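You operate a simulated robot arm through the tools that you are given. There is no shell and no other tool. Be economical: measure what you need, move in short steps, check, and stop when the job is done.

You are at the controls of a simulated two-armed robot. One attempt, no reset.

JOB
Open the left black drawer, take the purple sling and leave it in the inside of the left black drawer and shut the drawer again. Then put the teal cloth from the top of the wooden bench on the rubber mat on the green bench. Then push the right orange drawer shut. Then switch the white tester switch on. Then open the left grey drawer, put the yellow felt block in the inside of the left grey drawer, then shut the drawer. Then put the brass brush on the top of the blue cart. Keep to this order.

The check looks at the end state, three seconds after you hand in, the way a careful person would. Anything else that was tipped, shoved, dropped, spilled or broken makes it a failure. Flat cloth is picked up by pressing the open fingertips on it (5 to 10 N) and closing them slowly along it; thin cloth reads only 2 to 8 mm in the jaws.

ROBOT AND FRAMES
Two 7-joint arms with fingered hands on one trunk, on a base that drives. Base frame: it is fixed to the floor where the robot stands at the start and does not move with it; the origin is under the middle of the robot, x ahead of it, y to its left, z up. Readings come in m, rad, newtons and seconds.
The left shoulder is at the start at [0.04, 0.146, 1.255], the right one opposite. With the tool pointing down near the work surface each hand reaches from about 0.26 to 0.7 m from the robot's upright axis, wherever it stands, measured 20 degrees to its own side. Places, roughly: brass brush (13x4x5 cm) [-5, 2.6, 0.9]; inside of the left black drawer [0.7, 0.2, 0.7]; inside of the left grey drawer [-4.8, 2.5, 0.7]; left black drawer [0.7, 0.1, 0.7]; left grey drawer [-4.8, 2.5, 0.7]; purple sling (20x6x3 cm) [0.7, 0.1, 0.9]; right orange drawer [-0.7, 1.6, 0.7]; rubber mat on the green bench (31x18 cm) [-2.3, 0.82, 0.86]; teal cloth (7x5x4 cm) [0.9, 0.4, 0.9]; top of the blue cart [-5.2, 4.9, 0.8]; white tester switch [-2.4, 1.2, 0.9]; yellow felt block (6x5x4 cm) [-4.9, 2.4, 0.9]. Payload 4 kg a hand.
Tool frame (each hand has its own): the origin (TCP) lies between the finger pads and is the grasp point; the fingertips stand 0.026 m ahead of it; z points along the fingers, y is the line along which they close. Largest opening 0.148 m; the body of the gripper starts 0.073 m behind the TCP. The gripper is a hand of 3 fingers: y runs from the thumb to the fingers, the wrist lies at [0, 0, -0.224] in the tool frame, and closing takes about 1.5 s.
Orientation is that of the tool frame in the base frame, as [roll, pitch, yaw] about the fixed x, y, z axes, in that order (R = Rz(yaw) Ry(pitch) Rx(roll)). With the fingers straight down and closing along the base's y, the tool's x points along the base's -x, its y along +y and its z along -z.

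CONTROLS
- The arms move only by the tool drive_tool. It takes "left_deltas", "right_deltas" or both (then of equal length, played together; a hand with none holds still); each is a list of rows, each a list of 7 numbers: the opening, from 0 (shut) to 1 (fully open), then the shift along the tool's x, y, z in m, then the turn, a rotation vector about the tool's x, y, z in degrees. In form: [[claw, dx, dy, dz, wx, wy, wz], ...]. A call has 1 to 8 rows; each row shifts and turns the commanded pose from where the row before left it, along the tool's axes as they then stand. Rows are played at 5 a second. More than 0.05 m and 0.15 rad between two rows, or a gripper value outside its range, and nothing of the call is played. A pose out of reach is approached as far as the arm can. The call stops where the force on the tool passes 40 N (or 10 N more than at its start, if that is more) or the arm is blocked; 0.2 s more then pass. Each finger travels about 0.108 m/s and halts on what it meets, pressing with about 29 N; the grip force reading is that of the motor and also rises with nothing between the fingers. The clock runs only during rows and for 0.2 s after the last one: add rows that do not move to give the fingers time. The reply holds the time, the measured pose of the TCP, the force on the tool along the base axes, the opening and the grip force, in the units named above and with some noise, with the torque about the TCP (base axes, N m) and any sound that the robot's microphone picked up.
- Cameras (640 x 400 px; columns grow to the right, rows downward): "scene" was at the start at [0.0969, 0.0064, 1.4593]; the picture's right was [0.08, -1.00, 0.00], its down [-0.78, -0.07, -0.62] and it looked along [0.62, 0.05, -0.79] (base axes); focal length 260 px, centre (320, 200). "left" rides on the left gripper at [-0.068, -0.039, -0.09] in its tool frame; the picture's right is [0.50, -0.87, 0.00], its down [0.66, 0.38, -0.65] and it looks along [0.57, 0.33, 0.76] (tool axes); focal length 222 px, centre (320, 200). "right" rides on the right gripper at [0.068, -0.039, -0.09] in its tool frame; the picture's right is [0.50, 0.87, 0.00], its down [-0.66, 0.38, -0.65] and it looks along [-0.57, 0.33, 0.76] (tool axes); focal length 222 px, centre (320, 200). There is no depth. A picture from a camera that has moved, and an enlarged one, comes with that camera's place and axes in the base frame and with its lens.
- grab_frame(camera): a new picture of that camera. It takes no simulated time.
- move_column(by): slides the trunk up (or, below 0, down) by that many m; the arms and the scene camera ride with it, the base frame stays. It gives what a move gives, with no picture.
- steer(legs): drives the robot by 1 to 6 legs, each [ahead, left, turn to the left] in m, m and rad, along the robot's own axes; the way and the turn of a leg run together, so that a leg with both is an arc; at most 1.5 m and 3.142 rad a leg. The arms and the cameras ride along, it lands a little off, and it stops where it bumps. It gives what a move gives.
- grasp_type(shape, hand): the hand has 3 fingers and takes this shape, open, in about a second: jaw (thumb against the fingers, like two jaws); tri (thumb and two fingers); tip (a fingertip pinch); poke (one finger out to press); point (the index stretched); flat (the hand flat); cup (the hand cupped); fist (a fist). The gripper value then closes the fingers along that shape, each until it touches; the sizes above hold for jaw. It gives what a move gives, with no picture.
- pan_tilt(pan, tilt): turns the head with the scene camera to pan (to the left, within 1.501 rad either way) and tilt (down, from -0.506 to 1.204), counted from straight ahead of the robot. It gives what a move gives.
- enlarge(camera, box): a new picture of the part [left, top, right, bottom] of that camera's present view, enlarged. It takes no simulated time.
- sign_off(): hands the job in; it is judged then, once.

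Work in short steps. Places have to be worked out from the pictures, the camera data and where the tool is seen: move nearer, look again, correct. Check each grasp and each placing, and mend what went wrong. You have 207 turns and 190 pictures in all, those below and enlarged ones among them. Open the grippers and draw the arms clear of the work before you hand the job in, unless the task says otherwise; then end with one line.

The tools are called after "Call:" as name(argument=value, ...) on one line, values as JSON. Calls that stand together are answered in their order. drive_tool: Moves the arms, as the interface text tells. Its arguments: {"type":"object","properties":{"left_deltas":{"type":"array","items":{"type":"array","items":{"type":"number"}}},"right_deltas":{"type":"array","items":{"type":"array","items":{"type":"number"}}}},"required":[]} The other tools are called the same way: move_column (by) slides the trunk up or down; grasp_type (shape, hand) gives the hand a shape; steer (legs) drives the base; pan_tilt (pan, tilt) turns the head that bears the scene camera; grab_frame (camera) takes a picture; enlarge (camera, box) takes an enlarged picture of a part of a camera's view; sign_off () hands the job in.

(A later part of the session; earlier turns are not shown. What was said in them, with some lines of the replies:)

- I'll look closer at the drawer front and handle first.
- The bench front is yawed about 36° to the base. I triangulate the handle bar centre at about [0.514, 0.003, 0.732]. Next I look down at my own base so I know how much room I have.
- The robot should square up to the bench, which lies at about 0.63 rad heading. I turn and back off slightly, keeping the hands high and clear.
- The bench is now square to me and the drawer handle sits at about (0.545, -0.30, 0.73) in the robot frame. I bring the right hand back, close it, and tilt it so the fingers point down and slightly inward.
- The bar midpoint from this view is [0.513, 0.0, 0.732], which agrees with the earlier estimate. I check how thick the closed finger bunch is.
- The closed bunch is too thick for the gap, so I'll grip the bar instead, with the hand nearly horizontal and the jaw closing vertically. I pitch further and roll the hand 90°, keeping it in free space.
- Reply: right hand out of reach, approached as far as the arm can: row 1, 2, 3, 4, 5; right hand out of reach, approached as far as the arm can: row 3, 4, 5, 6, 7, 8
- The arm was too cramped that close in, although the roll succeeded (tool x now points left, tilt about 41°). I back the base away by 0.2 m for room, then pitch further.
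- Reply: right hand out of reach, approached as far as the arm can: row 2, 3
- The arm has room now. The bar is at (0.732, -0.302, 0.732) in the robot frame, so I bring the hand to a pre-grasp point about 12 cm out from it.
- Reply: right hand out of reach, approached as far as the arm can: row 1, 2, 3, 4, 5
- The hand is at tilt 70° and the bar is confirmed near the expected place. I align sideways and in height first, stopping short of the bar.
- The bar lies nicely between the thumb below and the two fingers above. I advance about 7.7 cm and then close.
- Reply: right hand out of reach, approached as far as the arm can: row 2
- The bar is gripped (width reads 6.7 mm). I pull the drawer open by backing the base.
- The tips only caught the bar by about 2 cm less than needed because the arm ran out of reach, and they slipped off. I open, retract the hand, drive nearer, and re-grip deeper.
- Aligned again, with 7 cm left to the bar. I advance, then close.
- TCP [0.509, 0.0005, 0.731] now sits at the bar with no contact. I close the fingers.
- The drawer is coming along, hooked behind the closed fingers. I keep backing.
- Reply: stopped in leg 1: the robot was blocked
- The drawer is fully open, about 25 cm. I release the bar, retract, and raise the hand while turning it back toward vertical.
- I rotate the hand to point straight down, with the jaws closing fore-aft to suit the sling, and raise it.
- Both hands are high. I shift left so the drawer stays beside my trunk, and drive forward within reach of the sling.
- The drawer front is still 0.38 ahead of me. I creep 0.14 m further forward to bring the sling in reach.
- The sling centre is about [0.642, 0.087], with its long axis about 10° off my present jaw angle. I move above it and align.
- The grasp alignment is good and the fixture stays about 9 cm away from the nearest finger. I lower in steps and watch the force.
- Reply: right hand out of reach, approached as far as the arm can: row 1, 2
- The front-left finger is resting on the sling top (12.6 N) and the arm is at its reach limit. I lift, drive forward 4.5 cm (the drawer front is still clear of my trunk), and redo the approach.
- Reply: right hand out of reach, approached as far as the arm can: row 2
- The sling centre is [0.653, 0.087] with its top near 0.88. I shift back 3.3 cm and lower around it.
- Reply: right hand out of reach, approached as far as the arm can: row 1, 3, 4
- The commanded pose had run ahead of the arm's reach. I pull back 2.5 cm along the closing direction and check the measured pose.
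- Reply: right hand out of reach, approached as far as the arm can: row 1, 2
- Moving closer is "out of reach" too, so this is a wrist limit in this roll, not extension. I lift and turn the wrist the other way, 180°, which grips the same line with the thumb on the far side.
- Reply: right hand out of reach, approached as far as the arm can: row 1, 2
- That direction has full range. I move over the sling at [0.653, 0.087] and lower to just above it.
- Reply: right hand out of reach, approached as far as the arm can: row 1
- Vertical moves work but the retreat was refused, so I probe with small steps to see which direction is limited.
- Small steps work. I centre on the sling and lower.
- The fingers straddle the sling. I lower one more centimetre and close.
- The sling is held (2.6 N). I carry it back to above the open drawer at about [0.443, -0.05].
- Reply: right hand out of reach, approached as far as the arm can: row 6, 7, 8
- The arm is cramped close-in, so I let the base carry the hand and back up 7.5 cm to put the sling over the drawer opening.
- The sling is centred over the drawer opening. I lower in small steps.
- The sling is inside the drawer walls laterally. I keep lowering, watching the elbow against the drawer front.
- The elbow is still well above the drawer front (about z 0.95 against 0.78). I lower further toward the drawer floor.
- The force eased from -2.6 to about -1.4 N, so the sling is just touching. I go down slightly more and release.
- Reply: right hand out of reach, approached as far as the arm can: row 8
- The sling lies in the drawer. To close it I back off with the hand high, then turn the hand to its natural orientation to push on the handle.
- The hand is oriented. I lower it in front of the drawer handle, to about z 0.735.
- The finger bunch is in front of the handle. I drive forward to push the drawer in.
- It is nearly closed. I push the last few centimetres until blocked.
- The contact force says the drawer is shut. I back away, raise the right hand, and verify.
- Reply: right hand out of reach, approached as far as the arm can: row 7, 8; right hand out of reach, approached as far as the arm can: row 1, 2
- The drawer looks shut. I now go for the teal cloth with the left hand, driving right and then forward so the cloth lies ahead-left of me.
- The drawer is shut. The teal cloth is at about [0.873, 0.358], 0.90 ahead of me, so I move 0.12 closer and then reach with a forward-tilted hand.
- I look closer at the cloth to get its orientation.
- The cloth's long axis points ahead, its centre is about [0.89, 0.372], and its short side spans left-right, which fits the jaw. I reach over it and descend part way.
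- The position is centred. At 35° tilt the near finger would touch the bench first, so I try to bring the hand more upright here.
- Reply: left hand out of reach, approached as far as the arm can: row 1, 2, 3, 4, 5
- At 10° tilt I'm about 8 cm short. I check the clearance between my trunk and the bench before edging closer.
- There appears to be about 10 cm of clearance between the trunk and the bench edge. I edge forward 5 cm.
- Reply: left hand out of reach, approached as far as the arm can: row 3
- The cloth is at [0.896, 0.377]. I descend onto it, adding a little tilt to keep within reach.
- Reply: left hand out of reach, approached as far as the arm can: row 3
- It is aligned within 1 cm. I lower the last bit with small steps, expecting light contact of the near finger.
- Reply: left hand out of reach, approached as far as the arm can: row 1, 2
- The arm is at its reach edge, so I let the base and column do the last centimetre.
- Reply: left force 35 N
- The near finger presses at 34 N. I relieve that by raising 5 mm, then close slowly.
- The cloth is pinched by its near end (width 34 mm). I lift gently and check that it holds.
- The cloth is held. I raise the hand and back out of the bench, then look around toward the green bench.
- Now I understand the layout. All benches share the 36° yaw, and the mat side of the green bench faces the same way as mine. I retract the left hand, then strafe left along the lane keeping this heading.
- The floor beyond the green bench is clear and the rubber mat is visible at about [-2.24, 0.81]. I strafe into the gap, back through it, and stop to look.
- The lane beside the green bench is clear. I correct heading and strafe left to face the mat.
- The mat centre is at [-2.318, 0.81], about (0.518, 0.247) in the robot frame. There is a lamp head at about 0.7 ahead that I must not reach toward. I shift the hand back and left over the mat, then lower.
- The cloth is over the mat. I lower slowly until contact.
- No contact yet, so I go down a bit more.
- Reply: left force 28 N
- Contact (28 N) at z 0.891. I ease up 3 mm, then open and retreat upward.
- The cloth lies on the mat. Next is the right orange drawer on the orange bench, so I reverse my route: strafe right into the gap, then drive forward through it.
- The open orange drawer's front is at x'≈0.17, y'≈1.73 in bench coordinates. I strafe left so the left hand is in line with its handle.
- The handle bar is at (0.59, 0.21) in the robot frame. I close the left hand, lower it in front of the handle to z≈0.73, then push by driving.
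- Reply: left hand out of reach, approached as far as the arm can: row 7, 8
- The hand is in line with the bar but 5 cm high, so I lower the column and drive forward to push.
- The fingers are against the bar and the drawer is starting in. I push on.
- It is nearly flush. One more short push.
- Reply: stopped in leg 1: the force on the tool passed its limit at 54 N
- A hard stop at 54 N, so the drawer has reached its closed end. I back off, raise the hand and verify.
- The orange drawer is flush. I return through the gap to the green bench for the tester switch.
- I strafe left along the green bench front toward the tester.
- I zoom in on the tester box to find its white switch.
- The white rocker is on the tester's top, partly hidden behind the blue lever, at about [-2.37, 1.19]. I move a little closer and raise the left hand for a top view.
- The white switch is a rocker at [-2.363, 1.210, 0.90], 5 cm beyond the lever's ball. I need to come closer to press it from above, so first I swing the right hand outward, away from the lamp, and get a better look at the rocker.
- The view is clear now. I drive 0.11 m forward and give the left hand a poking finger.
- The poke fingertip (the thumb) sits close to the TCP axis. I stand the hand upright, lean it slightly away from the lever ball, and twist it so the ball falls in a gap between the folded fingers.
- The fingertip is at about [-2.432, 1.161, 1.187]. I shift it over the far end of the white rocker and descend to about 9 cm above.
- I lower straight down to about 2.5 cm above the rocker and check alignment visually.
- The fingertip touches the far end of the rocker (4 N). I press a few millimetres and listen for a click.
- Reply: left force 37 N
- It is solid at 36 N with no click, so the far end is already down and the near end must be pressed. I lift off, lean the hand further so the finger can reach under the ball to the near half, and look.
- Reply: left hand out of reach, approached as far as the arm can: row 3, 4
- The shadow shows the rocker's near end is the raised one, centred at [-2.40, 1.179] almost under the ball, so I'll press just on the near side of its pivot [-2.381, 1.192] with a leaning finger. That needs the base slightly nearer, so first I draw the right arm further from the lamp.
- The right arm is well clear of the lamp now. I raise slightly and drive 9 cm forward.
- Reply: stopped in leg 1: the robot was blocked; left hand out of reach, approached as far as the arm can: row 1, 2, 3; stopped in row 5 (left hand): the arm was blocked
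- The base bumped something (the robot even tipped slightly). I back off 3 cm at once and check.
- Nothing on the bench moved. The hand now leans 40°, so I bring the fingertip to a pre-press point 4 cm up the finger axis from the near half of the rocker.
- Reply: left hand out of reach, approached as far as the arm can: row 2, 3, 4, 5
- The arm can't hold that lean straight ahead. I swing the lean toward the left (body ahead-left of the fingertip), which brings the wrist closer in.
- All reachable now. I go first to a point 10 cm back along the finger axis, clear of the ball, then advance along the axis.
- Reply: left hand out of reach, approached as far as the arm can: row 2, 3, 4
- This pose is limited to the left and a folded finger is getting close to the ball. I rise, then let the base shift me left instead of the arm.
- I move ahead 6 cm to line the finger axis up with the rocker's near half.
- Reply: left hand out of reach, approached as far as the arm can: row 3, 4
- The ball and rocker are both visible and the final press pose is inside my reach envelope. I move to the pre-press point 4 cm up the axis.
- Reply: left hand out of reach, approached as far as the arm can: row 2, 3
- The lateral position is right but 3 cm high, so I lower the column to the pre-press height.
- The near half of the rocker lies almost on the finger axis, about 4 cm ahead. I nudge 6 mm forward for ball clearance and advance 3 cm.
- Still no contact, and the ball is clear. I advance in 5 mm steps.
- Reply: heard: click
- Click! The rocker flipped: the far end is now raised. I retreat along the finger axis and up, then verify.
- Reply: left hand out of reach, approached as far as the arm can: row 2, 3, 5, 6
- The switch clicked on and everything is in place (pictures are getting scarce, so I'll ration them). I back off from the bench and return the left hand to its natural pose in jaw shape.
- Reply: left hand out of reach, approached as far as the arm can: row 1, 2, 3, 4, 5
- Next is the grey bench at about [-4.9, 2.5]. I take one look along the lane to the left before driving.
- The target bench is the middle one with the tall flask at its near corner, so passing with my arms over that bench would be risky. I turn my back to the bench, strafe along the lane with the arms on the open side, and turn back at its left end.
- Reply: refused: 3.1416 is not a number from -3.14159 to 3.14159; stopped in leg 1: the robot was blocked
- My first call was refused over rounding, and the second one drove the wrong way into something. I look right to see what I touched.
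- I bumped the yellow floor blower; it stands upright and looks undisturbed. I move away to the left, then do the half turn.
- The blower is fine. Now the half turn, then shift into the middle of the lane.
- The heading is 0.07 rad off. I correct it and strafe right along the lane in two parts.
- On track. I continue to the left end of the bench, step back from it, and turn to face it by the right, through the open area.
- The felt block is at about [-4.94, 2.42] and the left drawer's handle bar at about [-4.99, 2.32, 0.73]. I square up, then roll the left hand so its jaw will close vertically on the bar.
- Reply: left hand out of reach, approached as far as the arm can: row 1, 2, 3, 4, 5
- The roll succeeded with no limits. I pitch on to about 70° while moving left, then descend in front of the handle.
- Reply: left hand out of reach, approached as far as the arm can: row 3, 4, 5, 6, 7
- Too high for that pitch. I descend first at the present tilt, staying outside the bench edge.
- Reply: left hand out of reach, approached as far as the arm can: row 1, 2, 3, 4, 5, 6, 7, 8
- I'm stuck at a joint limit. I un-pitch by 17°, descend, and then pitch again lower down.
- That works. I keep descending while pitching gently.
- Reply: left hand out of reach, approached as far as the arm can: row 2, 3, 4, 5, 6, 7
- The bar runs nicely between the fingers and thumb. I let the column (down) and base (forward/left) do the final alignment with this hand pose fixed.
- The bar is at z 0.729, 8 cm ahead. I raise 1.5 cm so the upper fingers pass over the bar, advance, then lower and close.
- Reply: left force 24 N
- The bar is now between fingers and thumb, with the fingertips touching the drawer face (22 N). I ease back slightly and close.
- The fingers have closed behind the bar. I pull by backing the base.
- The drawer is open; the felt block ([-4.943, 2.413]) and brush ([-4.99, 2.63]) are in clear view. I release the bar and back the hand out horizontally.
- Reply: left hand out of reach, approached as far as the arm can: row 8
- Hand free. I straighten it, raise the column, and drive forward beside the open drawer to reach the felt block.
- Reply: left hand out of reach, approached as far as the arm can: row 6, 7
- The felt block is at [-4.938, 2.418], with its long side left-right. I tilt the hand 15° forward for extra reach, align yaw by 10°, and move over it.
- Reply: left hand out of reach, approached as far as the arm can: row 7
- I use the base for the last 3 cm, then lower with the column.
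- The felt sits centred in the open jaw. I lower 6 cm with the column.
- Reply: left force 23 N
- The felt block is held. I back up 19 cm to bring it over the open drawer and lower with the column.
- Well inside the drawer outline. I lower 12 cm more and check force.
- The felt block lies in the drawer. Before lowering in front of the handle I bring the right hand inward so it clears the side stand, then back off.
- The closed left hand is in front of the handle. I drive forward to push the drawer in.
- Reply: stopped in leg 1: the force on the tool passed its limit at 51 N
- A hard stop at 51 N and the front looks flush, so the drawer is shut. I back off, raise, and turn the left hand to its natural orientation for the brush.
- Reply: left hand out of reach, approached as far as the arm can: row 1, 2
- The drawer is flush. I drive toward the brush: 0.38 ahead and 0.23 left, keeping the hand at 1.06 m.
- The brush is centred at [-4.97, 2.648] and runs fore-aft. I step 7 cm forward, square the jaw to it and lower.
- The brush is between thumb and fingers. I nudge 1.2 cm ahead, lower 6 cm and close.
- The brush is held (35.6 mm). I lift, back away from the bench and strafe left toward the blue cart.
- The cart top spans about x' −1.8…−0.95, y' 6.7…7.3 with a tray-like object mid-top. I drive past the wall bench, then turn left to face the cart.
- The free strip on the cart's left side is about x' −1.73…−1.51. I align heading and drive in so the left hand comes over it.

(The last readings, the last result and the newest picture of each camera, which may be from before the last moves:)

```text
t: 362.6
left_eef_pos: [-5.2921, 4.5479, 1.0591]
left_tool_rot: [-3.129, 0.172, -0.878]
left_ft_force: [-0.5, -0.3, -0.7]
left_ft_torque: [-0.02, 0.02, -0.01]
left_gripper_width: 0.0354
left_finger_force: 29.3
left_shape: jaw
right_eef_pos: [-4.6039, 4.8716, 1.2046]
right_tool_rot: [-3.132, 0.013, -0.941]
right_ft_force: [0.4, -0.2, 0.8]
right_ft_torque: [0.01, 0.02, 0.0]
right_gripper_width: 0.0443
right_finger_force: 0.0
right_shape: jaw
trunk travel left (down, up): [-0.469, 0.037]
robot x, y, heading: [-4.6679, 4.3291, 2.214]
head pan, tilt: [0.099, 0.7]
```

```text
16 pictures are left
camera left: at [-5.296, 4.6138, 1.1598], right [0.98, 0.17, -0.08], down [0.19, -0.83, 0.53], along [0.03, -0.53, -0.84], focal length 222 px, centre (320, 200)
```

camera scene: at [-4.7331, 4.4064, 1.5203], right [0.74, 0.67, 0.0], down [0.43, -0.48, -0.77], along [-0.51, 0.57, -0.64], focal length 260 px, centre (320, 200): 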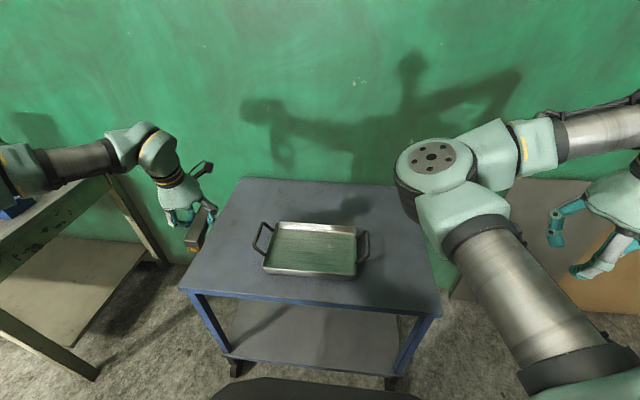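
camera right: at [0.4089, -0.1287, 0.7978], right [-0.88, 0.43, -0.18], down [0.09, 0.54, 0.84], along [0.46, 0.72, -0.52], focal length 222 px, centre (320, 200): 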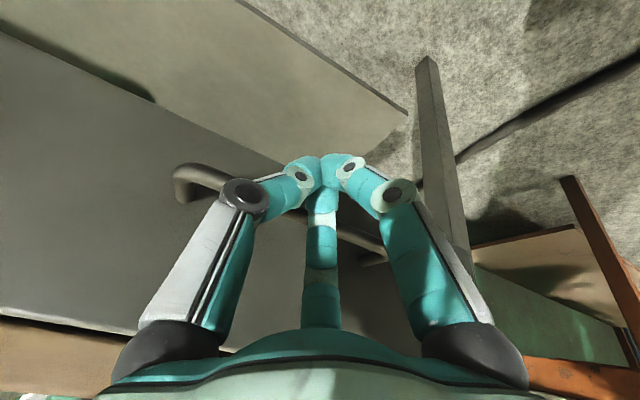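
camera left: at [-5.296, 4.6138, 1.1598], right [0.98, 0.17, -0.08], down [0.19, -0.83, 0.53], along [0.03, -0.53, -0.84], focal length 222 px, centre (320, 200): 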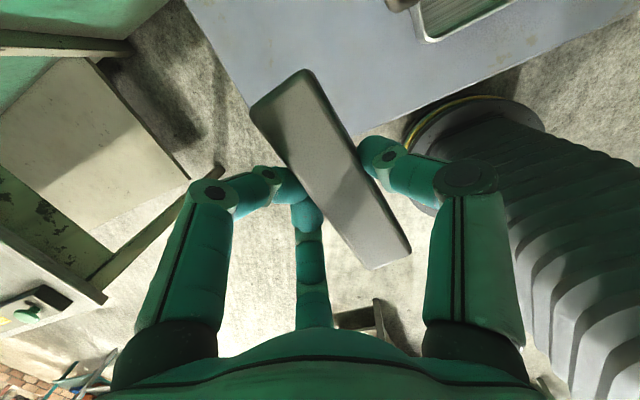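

The free strip left of the tray is about 19 cm wide. I go 11 cm forward with the base and 5.5 cm with the arm to be over it, then lower partway.

Call:
steer(legs=[[0.11, 0.005, -0.01]])

Call:
drive_tool(left_deltas=[[0, -0.018, 0, 0.003, 0, 0, 0], [0, -0.018, 0, 0.003, 0, 0, 0], [0, -0.018, 0, 0.003, 0, 0, 0], [0, 0, 0, 0, 0, 0, 0]])

Call:
move_column(by=-0.16)

Call:
grab_frame(camera="left")

Call:
grab_frame(camera="scene")

```text
t: 363.8
left_eef_pos: [-5.3583, 4.6381, 1.0607]
left_tool_rot: [-3.13, 0.171, -0.887]
left_ft_force: [0.1, -0.6, -0.9]
left_ft_torque: [0.05, 0.02, 0.04]
left_gripper_width: 0.0352
left_finger_force: 28.8
left_shape: jaw
right_eef_pos: [-4.6662, 4.9552, 1.2052]
right_tool_rot: [-3.133, 0.012, -0.952]
right_ft_force: [0.8, 0.6, -0.7]
right_ft_torque: [0.03, 0.0, 0.0]
right_gripper_width: 0.0446
right_finger_force: 0.1
right_shape: jaw
trunk travel left (down, up): [-0.469, 0.037]
robot x, y, heading: [-4.7382, 4.4143, 2.203]
head pan, tilt: [0.099, 0.7]
```

```text
t: 364.8
left_eef_pos: [-5.3951, 4.6832, 1.0581]
left_tool_rot: [-3.132, 0.169, -0.887]
left_ft_force: [0.1, 0.1, -1.7]
left_ft_torque: [0.0, 0.06, 0.0]
left_gripper_width: 0.0352
left_finger_force: 29.4
left_shape: jaw
right_eef_pos: [-4.668, 4.9571, 1.2036]
right_tool_rot: [-3.133, 0.009, -0.953]
right_ft_force: [-0.7, -0.7, 0.2]
right_ft_torque: [0.01, 0.05, -0.01]
right_gripper_width: 0.0444
right_finger_force: 0.0
right_shape: jaw
trunk travel left (down, up): [-0.469, 0.037]
robot x, y, heading: [-4.735, 4.4138, 2.199]
head pan, tilt: [0.099, 0.7]
```

```text
t: 366.6
left_eef_pos: [-5.394, 4.6831, 0.8965]
left_tool_rot: [-3.13, 0.169, -0.887]
left_ft_force: [-0.2, 0.4, -1.4]
left_ft_torque: [0.0, 0.01, 0.0]
left_gripper_width: 0.0352
left_finger_force: 29.0
left_shape: jaw
right_eef_pos: [-4.6686, 4.9563, 1.0438]
right_tool_rot: [-3.132, 0.008, -0.951]
right_ft_force: [0.1, 0.1, -0.3]
right_ft_torque: [0.01, -0.01, 0.0]
right_gripper_width: 0.0444
right_finger_force: 0.1
right_shape: jaw
trunk travel left (down, up): [-0.309, 0.197]
robot x, y, heading: [-4.7315, 4.414, 2.198]
head pan, tilt: [0.099, 0.7]
```

```text
15 pictures are left
camera left: at [-5.3977, 4.7482, 0.9974], right [0.98, 0.16, -0.08], down [0.18, -0.83, 0.53], along [0.02, -0.53, -0.84], focal length 222 px, centre (320, 200)
```

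left: 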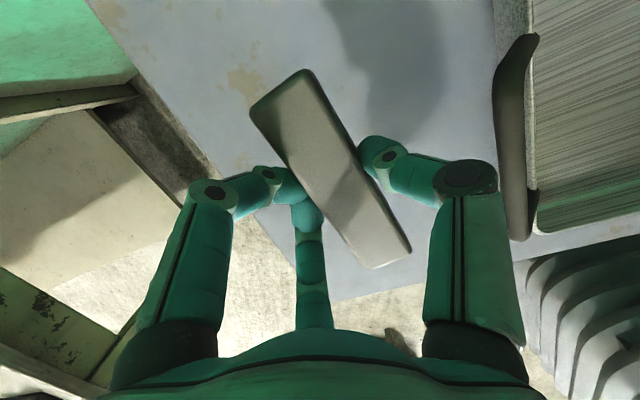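

```text
14 pictures are left
camera scene: at [-4.8022, 4.4939, 1.3591], right [0.75, 0.66, 0.0], down [0.43, -0.48, -0.76], along [-0.51, 0.57, -0.64], focal length 260 px, centre (320, 200)
```

scene: 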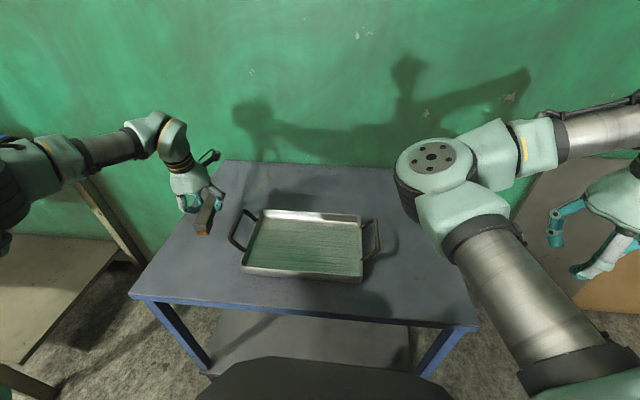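

Centred in the strip: 11 cm to the edge and 13 cm to the tray handle. I lower to the cart top.

Call:
move_column(by=-0.045)

Call:
move_column(by=-0.01)

```text
t: 367.5
left_eef_pos: [-5.3946, 4.6819, 0.8526]
left_tool_rot: [-3.129, 0.169, -0.888]
left_ft_force: [-0.1, 0.0, -0.4]
left_ft_torque: [0.02, 0.02, -0.02]
left_gripper_width: 0.0351
left_finger_force: 28.9
left_shape: jaw
right_eef_pos: [-4.6684, 4.9578, 0.9985]
right_tool_rot: [-3.132, 0.008, -0.952]
right_ft_force: [1.0, -0.3, -0.2]
right_ft_torque: [-0.01, -0.01, -0.01]
right_gripper_width: 0.0443
right_finger_force: 0.1
right_shape: jaw
trunk travel left (down, up): [-0.264, 0.242]
robot x, y, heading: [-4.7365, 4.4103, 2.196]
head pan, tilt: [0.099, 0.7]
```

```text
t: 368.0
left_eef_pos: [-5.3953, 4.6832, 0.8453]
left_tool_rot: [-3.132, 0.177, -0.887]
left_ft_force: [-1.5, -2.2, 16.9]
left_ft_torque: [0.21, -0.17, -0.02]
left_gripper_width: 0.0351
left_finger_force: 29.2
left_shape: jaw
right_eef_pos: [-4.6673, 4.9564, 0.9902]
right_tool_rot: [-3.131, 0.01, -0.951]
right_ft_force: [0.1, 0.0, 0.3]
right_ft_torque: [-0.06, -0.03, 0.05]
right_gripper_width: 0.0445
right_finger_force: 0.2
right_shape: jaw
trunk travel left (down, up): [-0.254, 0.252]
robot x, y, heading: [-4.7423, 4.4149, 2.192]
head pan, tilt: [0.099, 0.7]
```

Contact (17 N) at z 0.845. I ease up 3 mm, open and lift away.

Call:
move_column(by=0.003)

Call:
drive_tool(left_deltas=[[0.15, 0, 0, 0, 0, 0, 0], [0.3, 0, 0, 0, 0, 0, 0], [0.45, 0, 0, 0, 0, 0, 0], [0.55, 0, 0, 0, 0, 0, 0], [0.55, 0, 0, 0, 0, 0, 0]])

Call:
move_column(by=0.22)

Call:
grab_frame(camera="scene")

Call:
grab_frame(camera="left")

```text
t: 368.6
left_eef_pos: [-5.3943, 4.6828, 0.8456]
left_tool_rot: [-3.131, 0.171, -0.886]
left_ft_force: [-2.4, 2.2, 10.1]
left_ft_torque: [0.2, -0.05, 0.04]
left_gripper_width: 0.0351
left_finger_force: 28.9
left_shape: jaw
right_eef_pos: [-4.6678, 4.9565, 0.9916]
right_tool_rot: [-3.133, 0.008, -0.952]
right_ft_force: [0.8, -0.9, 0.1]
right_ft_torque: [-0.01, 0.02, 0.02]
right_gripper_width: 0.0445
right_finger_force: 0.0
right_shape: jaw
trunk travel left (down, up): [-0.257, 0.249]
robot x, y, heading: [-4.7361, 4.4136, 2.195]
head pan, tilt: [0.099, 0.7]
```

```text
t: 369.8
left_eef_pos: [-5.3959, 4.6836, 0.846]
left_tool_rot: [-3.132, 0.166, -0.887]
left_ft_force: [0.5, -1.2, 0.2]
left_ft_torque: [0.01, 0.0, 0.0]
left_gripper_width: 0.0809
left_finger_force: 0.2
left_shape: jaw
right_eef_pos: [-4.6692, 4.9562, 0.9919]
right_tool_rot: [-3.132, 0.008, -0.95]
right_ft_force: [0.0, 0.6, -0.1]
right_ft_torque: [0.0, 0.01, 0.01]
right_gripper_width: 0.0445
right_finger_force: 0.0
right_shape: jaw
trunk travel left (down, up): [-0.257, 0.249]
robot x, y, heading: [-4.7336, 4.4144, 2.196]
head pan, tilt: [0.099, 0.7]
```

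```text
t: 372.1
left_eef_pos: [-5.3946, 4.6832, 1.0663]
left_tool_rot: [-3.132, 0.169, -0.885]
left_ft_force: [-0.3, 0.1, -0.2]
left_ft_torque: [-0.02, 0.0, 0.02]
left_gripper_width: 0.0808
left_finger_force: 0.1
left_shape: jaw
right_eef_pos: [-4.6679, 4.9578, 1.2124]
right_tool_rot: [-3.134, 0.008, -0.95]
right_ft_force: [-0.5, -0.2, 0.6]
right_ft_torque: [0.0, 0.01, 0.01]
right_gripper_width: 0.0446
right_finger_force: 0.1
right_shape: jaw
trunk travel left (down, up): [-0.477, 0.029]
robot x, y, heading: [-4.7372, 4.4142, 2.197]
head pan, tilt: [0.099, 0.7]
```

```text
13 pictures are left
camera scene: at [-4.8022, 4.494, 1.5282], right [0.75, 0.66, 0.0], down [0.43, -0.48, -0.76], along [-0.51, 0.57, -0.64], focal length 260 px, centre (320, 200)
```

scene: 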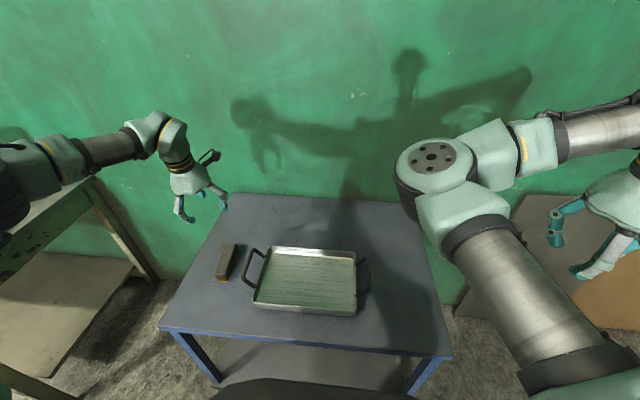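

```text
12 pictures are left
camera left: at [-5.3977, 4.7483, 1.1662], right [0.98, 0.16, -0.08], down [0.18, -0.83, 0.53], along [0.02, -0.54, -0.84], focal length 222 px, centre (320, 200)
```

left: 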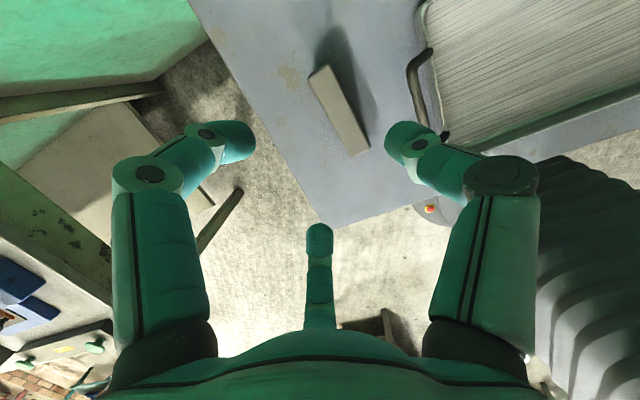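

The brush rests on the cart top. I back clear, open both grippers and hand in.

Call:
steer(legs=[[-0.4, 0, 0]])

Call:
drive_tool(left_deltas=[[1, 0, 0, 0, 0, 0, 0], [1, 0, 0, 0, 0, 0, 0], [1, 0, 0, 0, 0, 0, 0], [1, 0, 0, 0, 0, 0, 0]], right_deltas=[[1, 0, 0, 0, 0, 0, 0], [1, 0, 0, 0, 0, 0, 0], [1, 0, 0, 0, 0, 0, 0], [1, 0, 0, 0, 0, 0, 0]])

Call:
grab_frame(camera="scene")

```text
t: 374.6
left_eef_pos: [-5.1661, 4.3618, 1.0632]
left_tool_rot: [-3.132, 0.169, -0.878]
left_ft_force: [0.1, 0.4, 0.1]
left_ft_torque: [-0.02, 0.0, 0.01]
left_gripper_width: 0.0807
left_finger_force: 0.0
left_shape: jaw
right_eef_pos: [-4.441, 4.641, 1.2113]
right_tool_rot: [-3.132, 0.007, -0.944]
right_ft_force: [0.5, -0.1, 1.0]
right_ft_torque: [0.01, 0.02, 0.01]
right_gripper_width: 0.0447
right_finger_force: 0.1
right_shape: jaw
trunk travel left (down, up): [-0.477, 0.029]
robot x, y, heading: [-4.5018, 4.0972, 2.206]
head pan, tilt: [0.099, 0.7]
```

```text
t: 375.6
left_eef_pos: [-5.1661, 4.362, 1.0657]
left_tool_rot: [-3.132, 0.17, -0.88]
left_ft_force: [0.5, 1.3, -0.3]
left_ft_torque: [-0.01, 0.02, -0.01]
left_gripper_width: 0.1481
left_finger_force: 0.0
left_shape: jaw
right_eef_pos: [-4.4407, 4.6408, 1.2119]
right_tool_rot: [-3.132, 0.01, -0.945]
right_ft_force: [0.1, -0.4, -0.1]
right_ft_torque: [0.03, -0.03, 0.01]
right_gripper_width: 0.1481
right_finger_force: 0.0
right_shape: jaw
trunk travel left (down, up): [-0.477, 0.029]
robot x, y, heading: [-4.5035, 4.0987, 2.205]
head pan, tilt: [0.099, 0.7]
```

```text
11 pictures are left
camera scene: at [-4.571, 4.1762, 1.528], right [0.74, 0.67, 0.0], down [0.43, -0.48, -0.76], along [-0.51, 0.57, -0.64], focal length 260 px, centre (320, 200)
```

scene: 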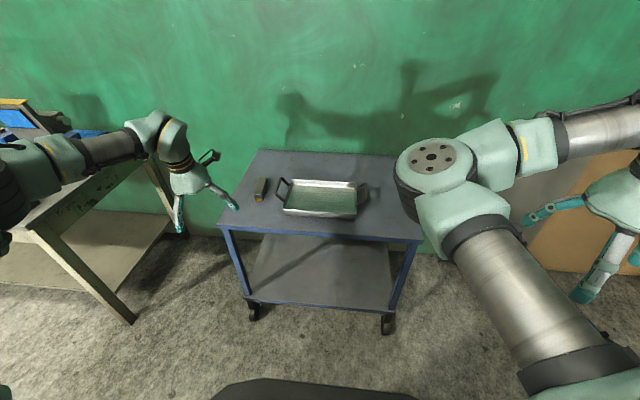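

All steps are done, in order; both grippers are open and the arms are clear.

Call:
sign_off()

```text
The job is handed in.
```

I did all six steps in the order you gave and handed the job in. While driving I bumped the yellow floor blower; it stayed upright, but I couldn't check whether it shifted. I also pressed against the green bench once while reaching for the switch, and nothing on it appeared to move.
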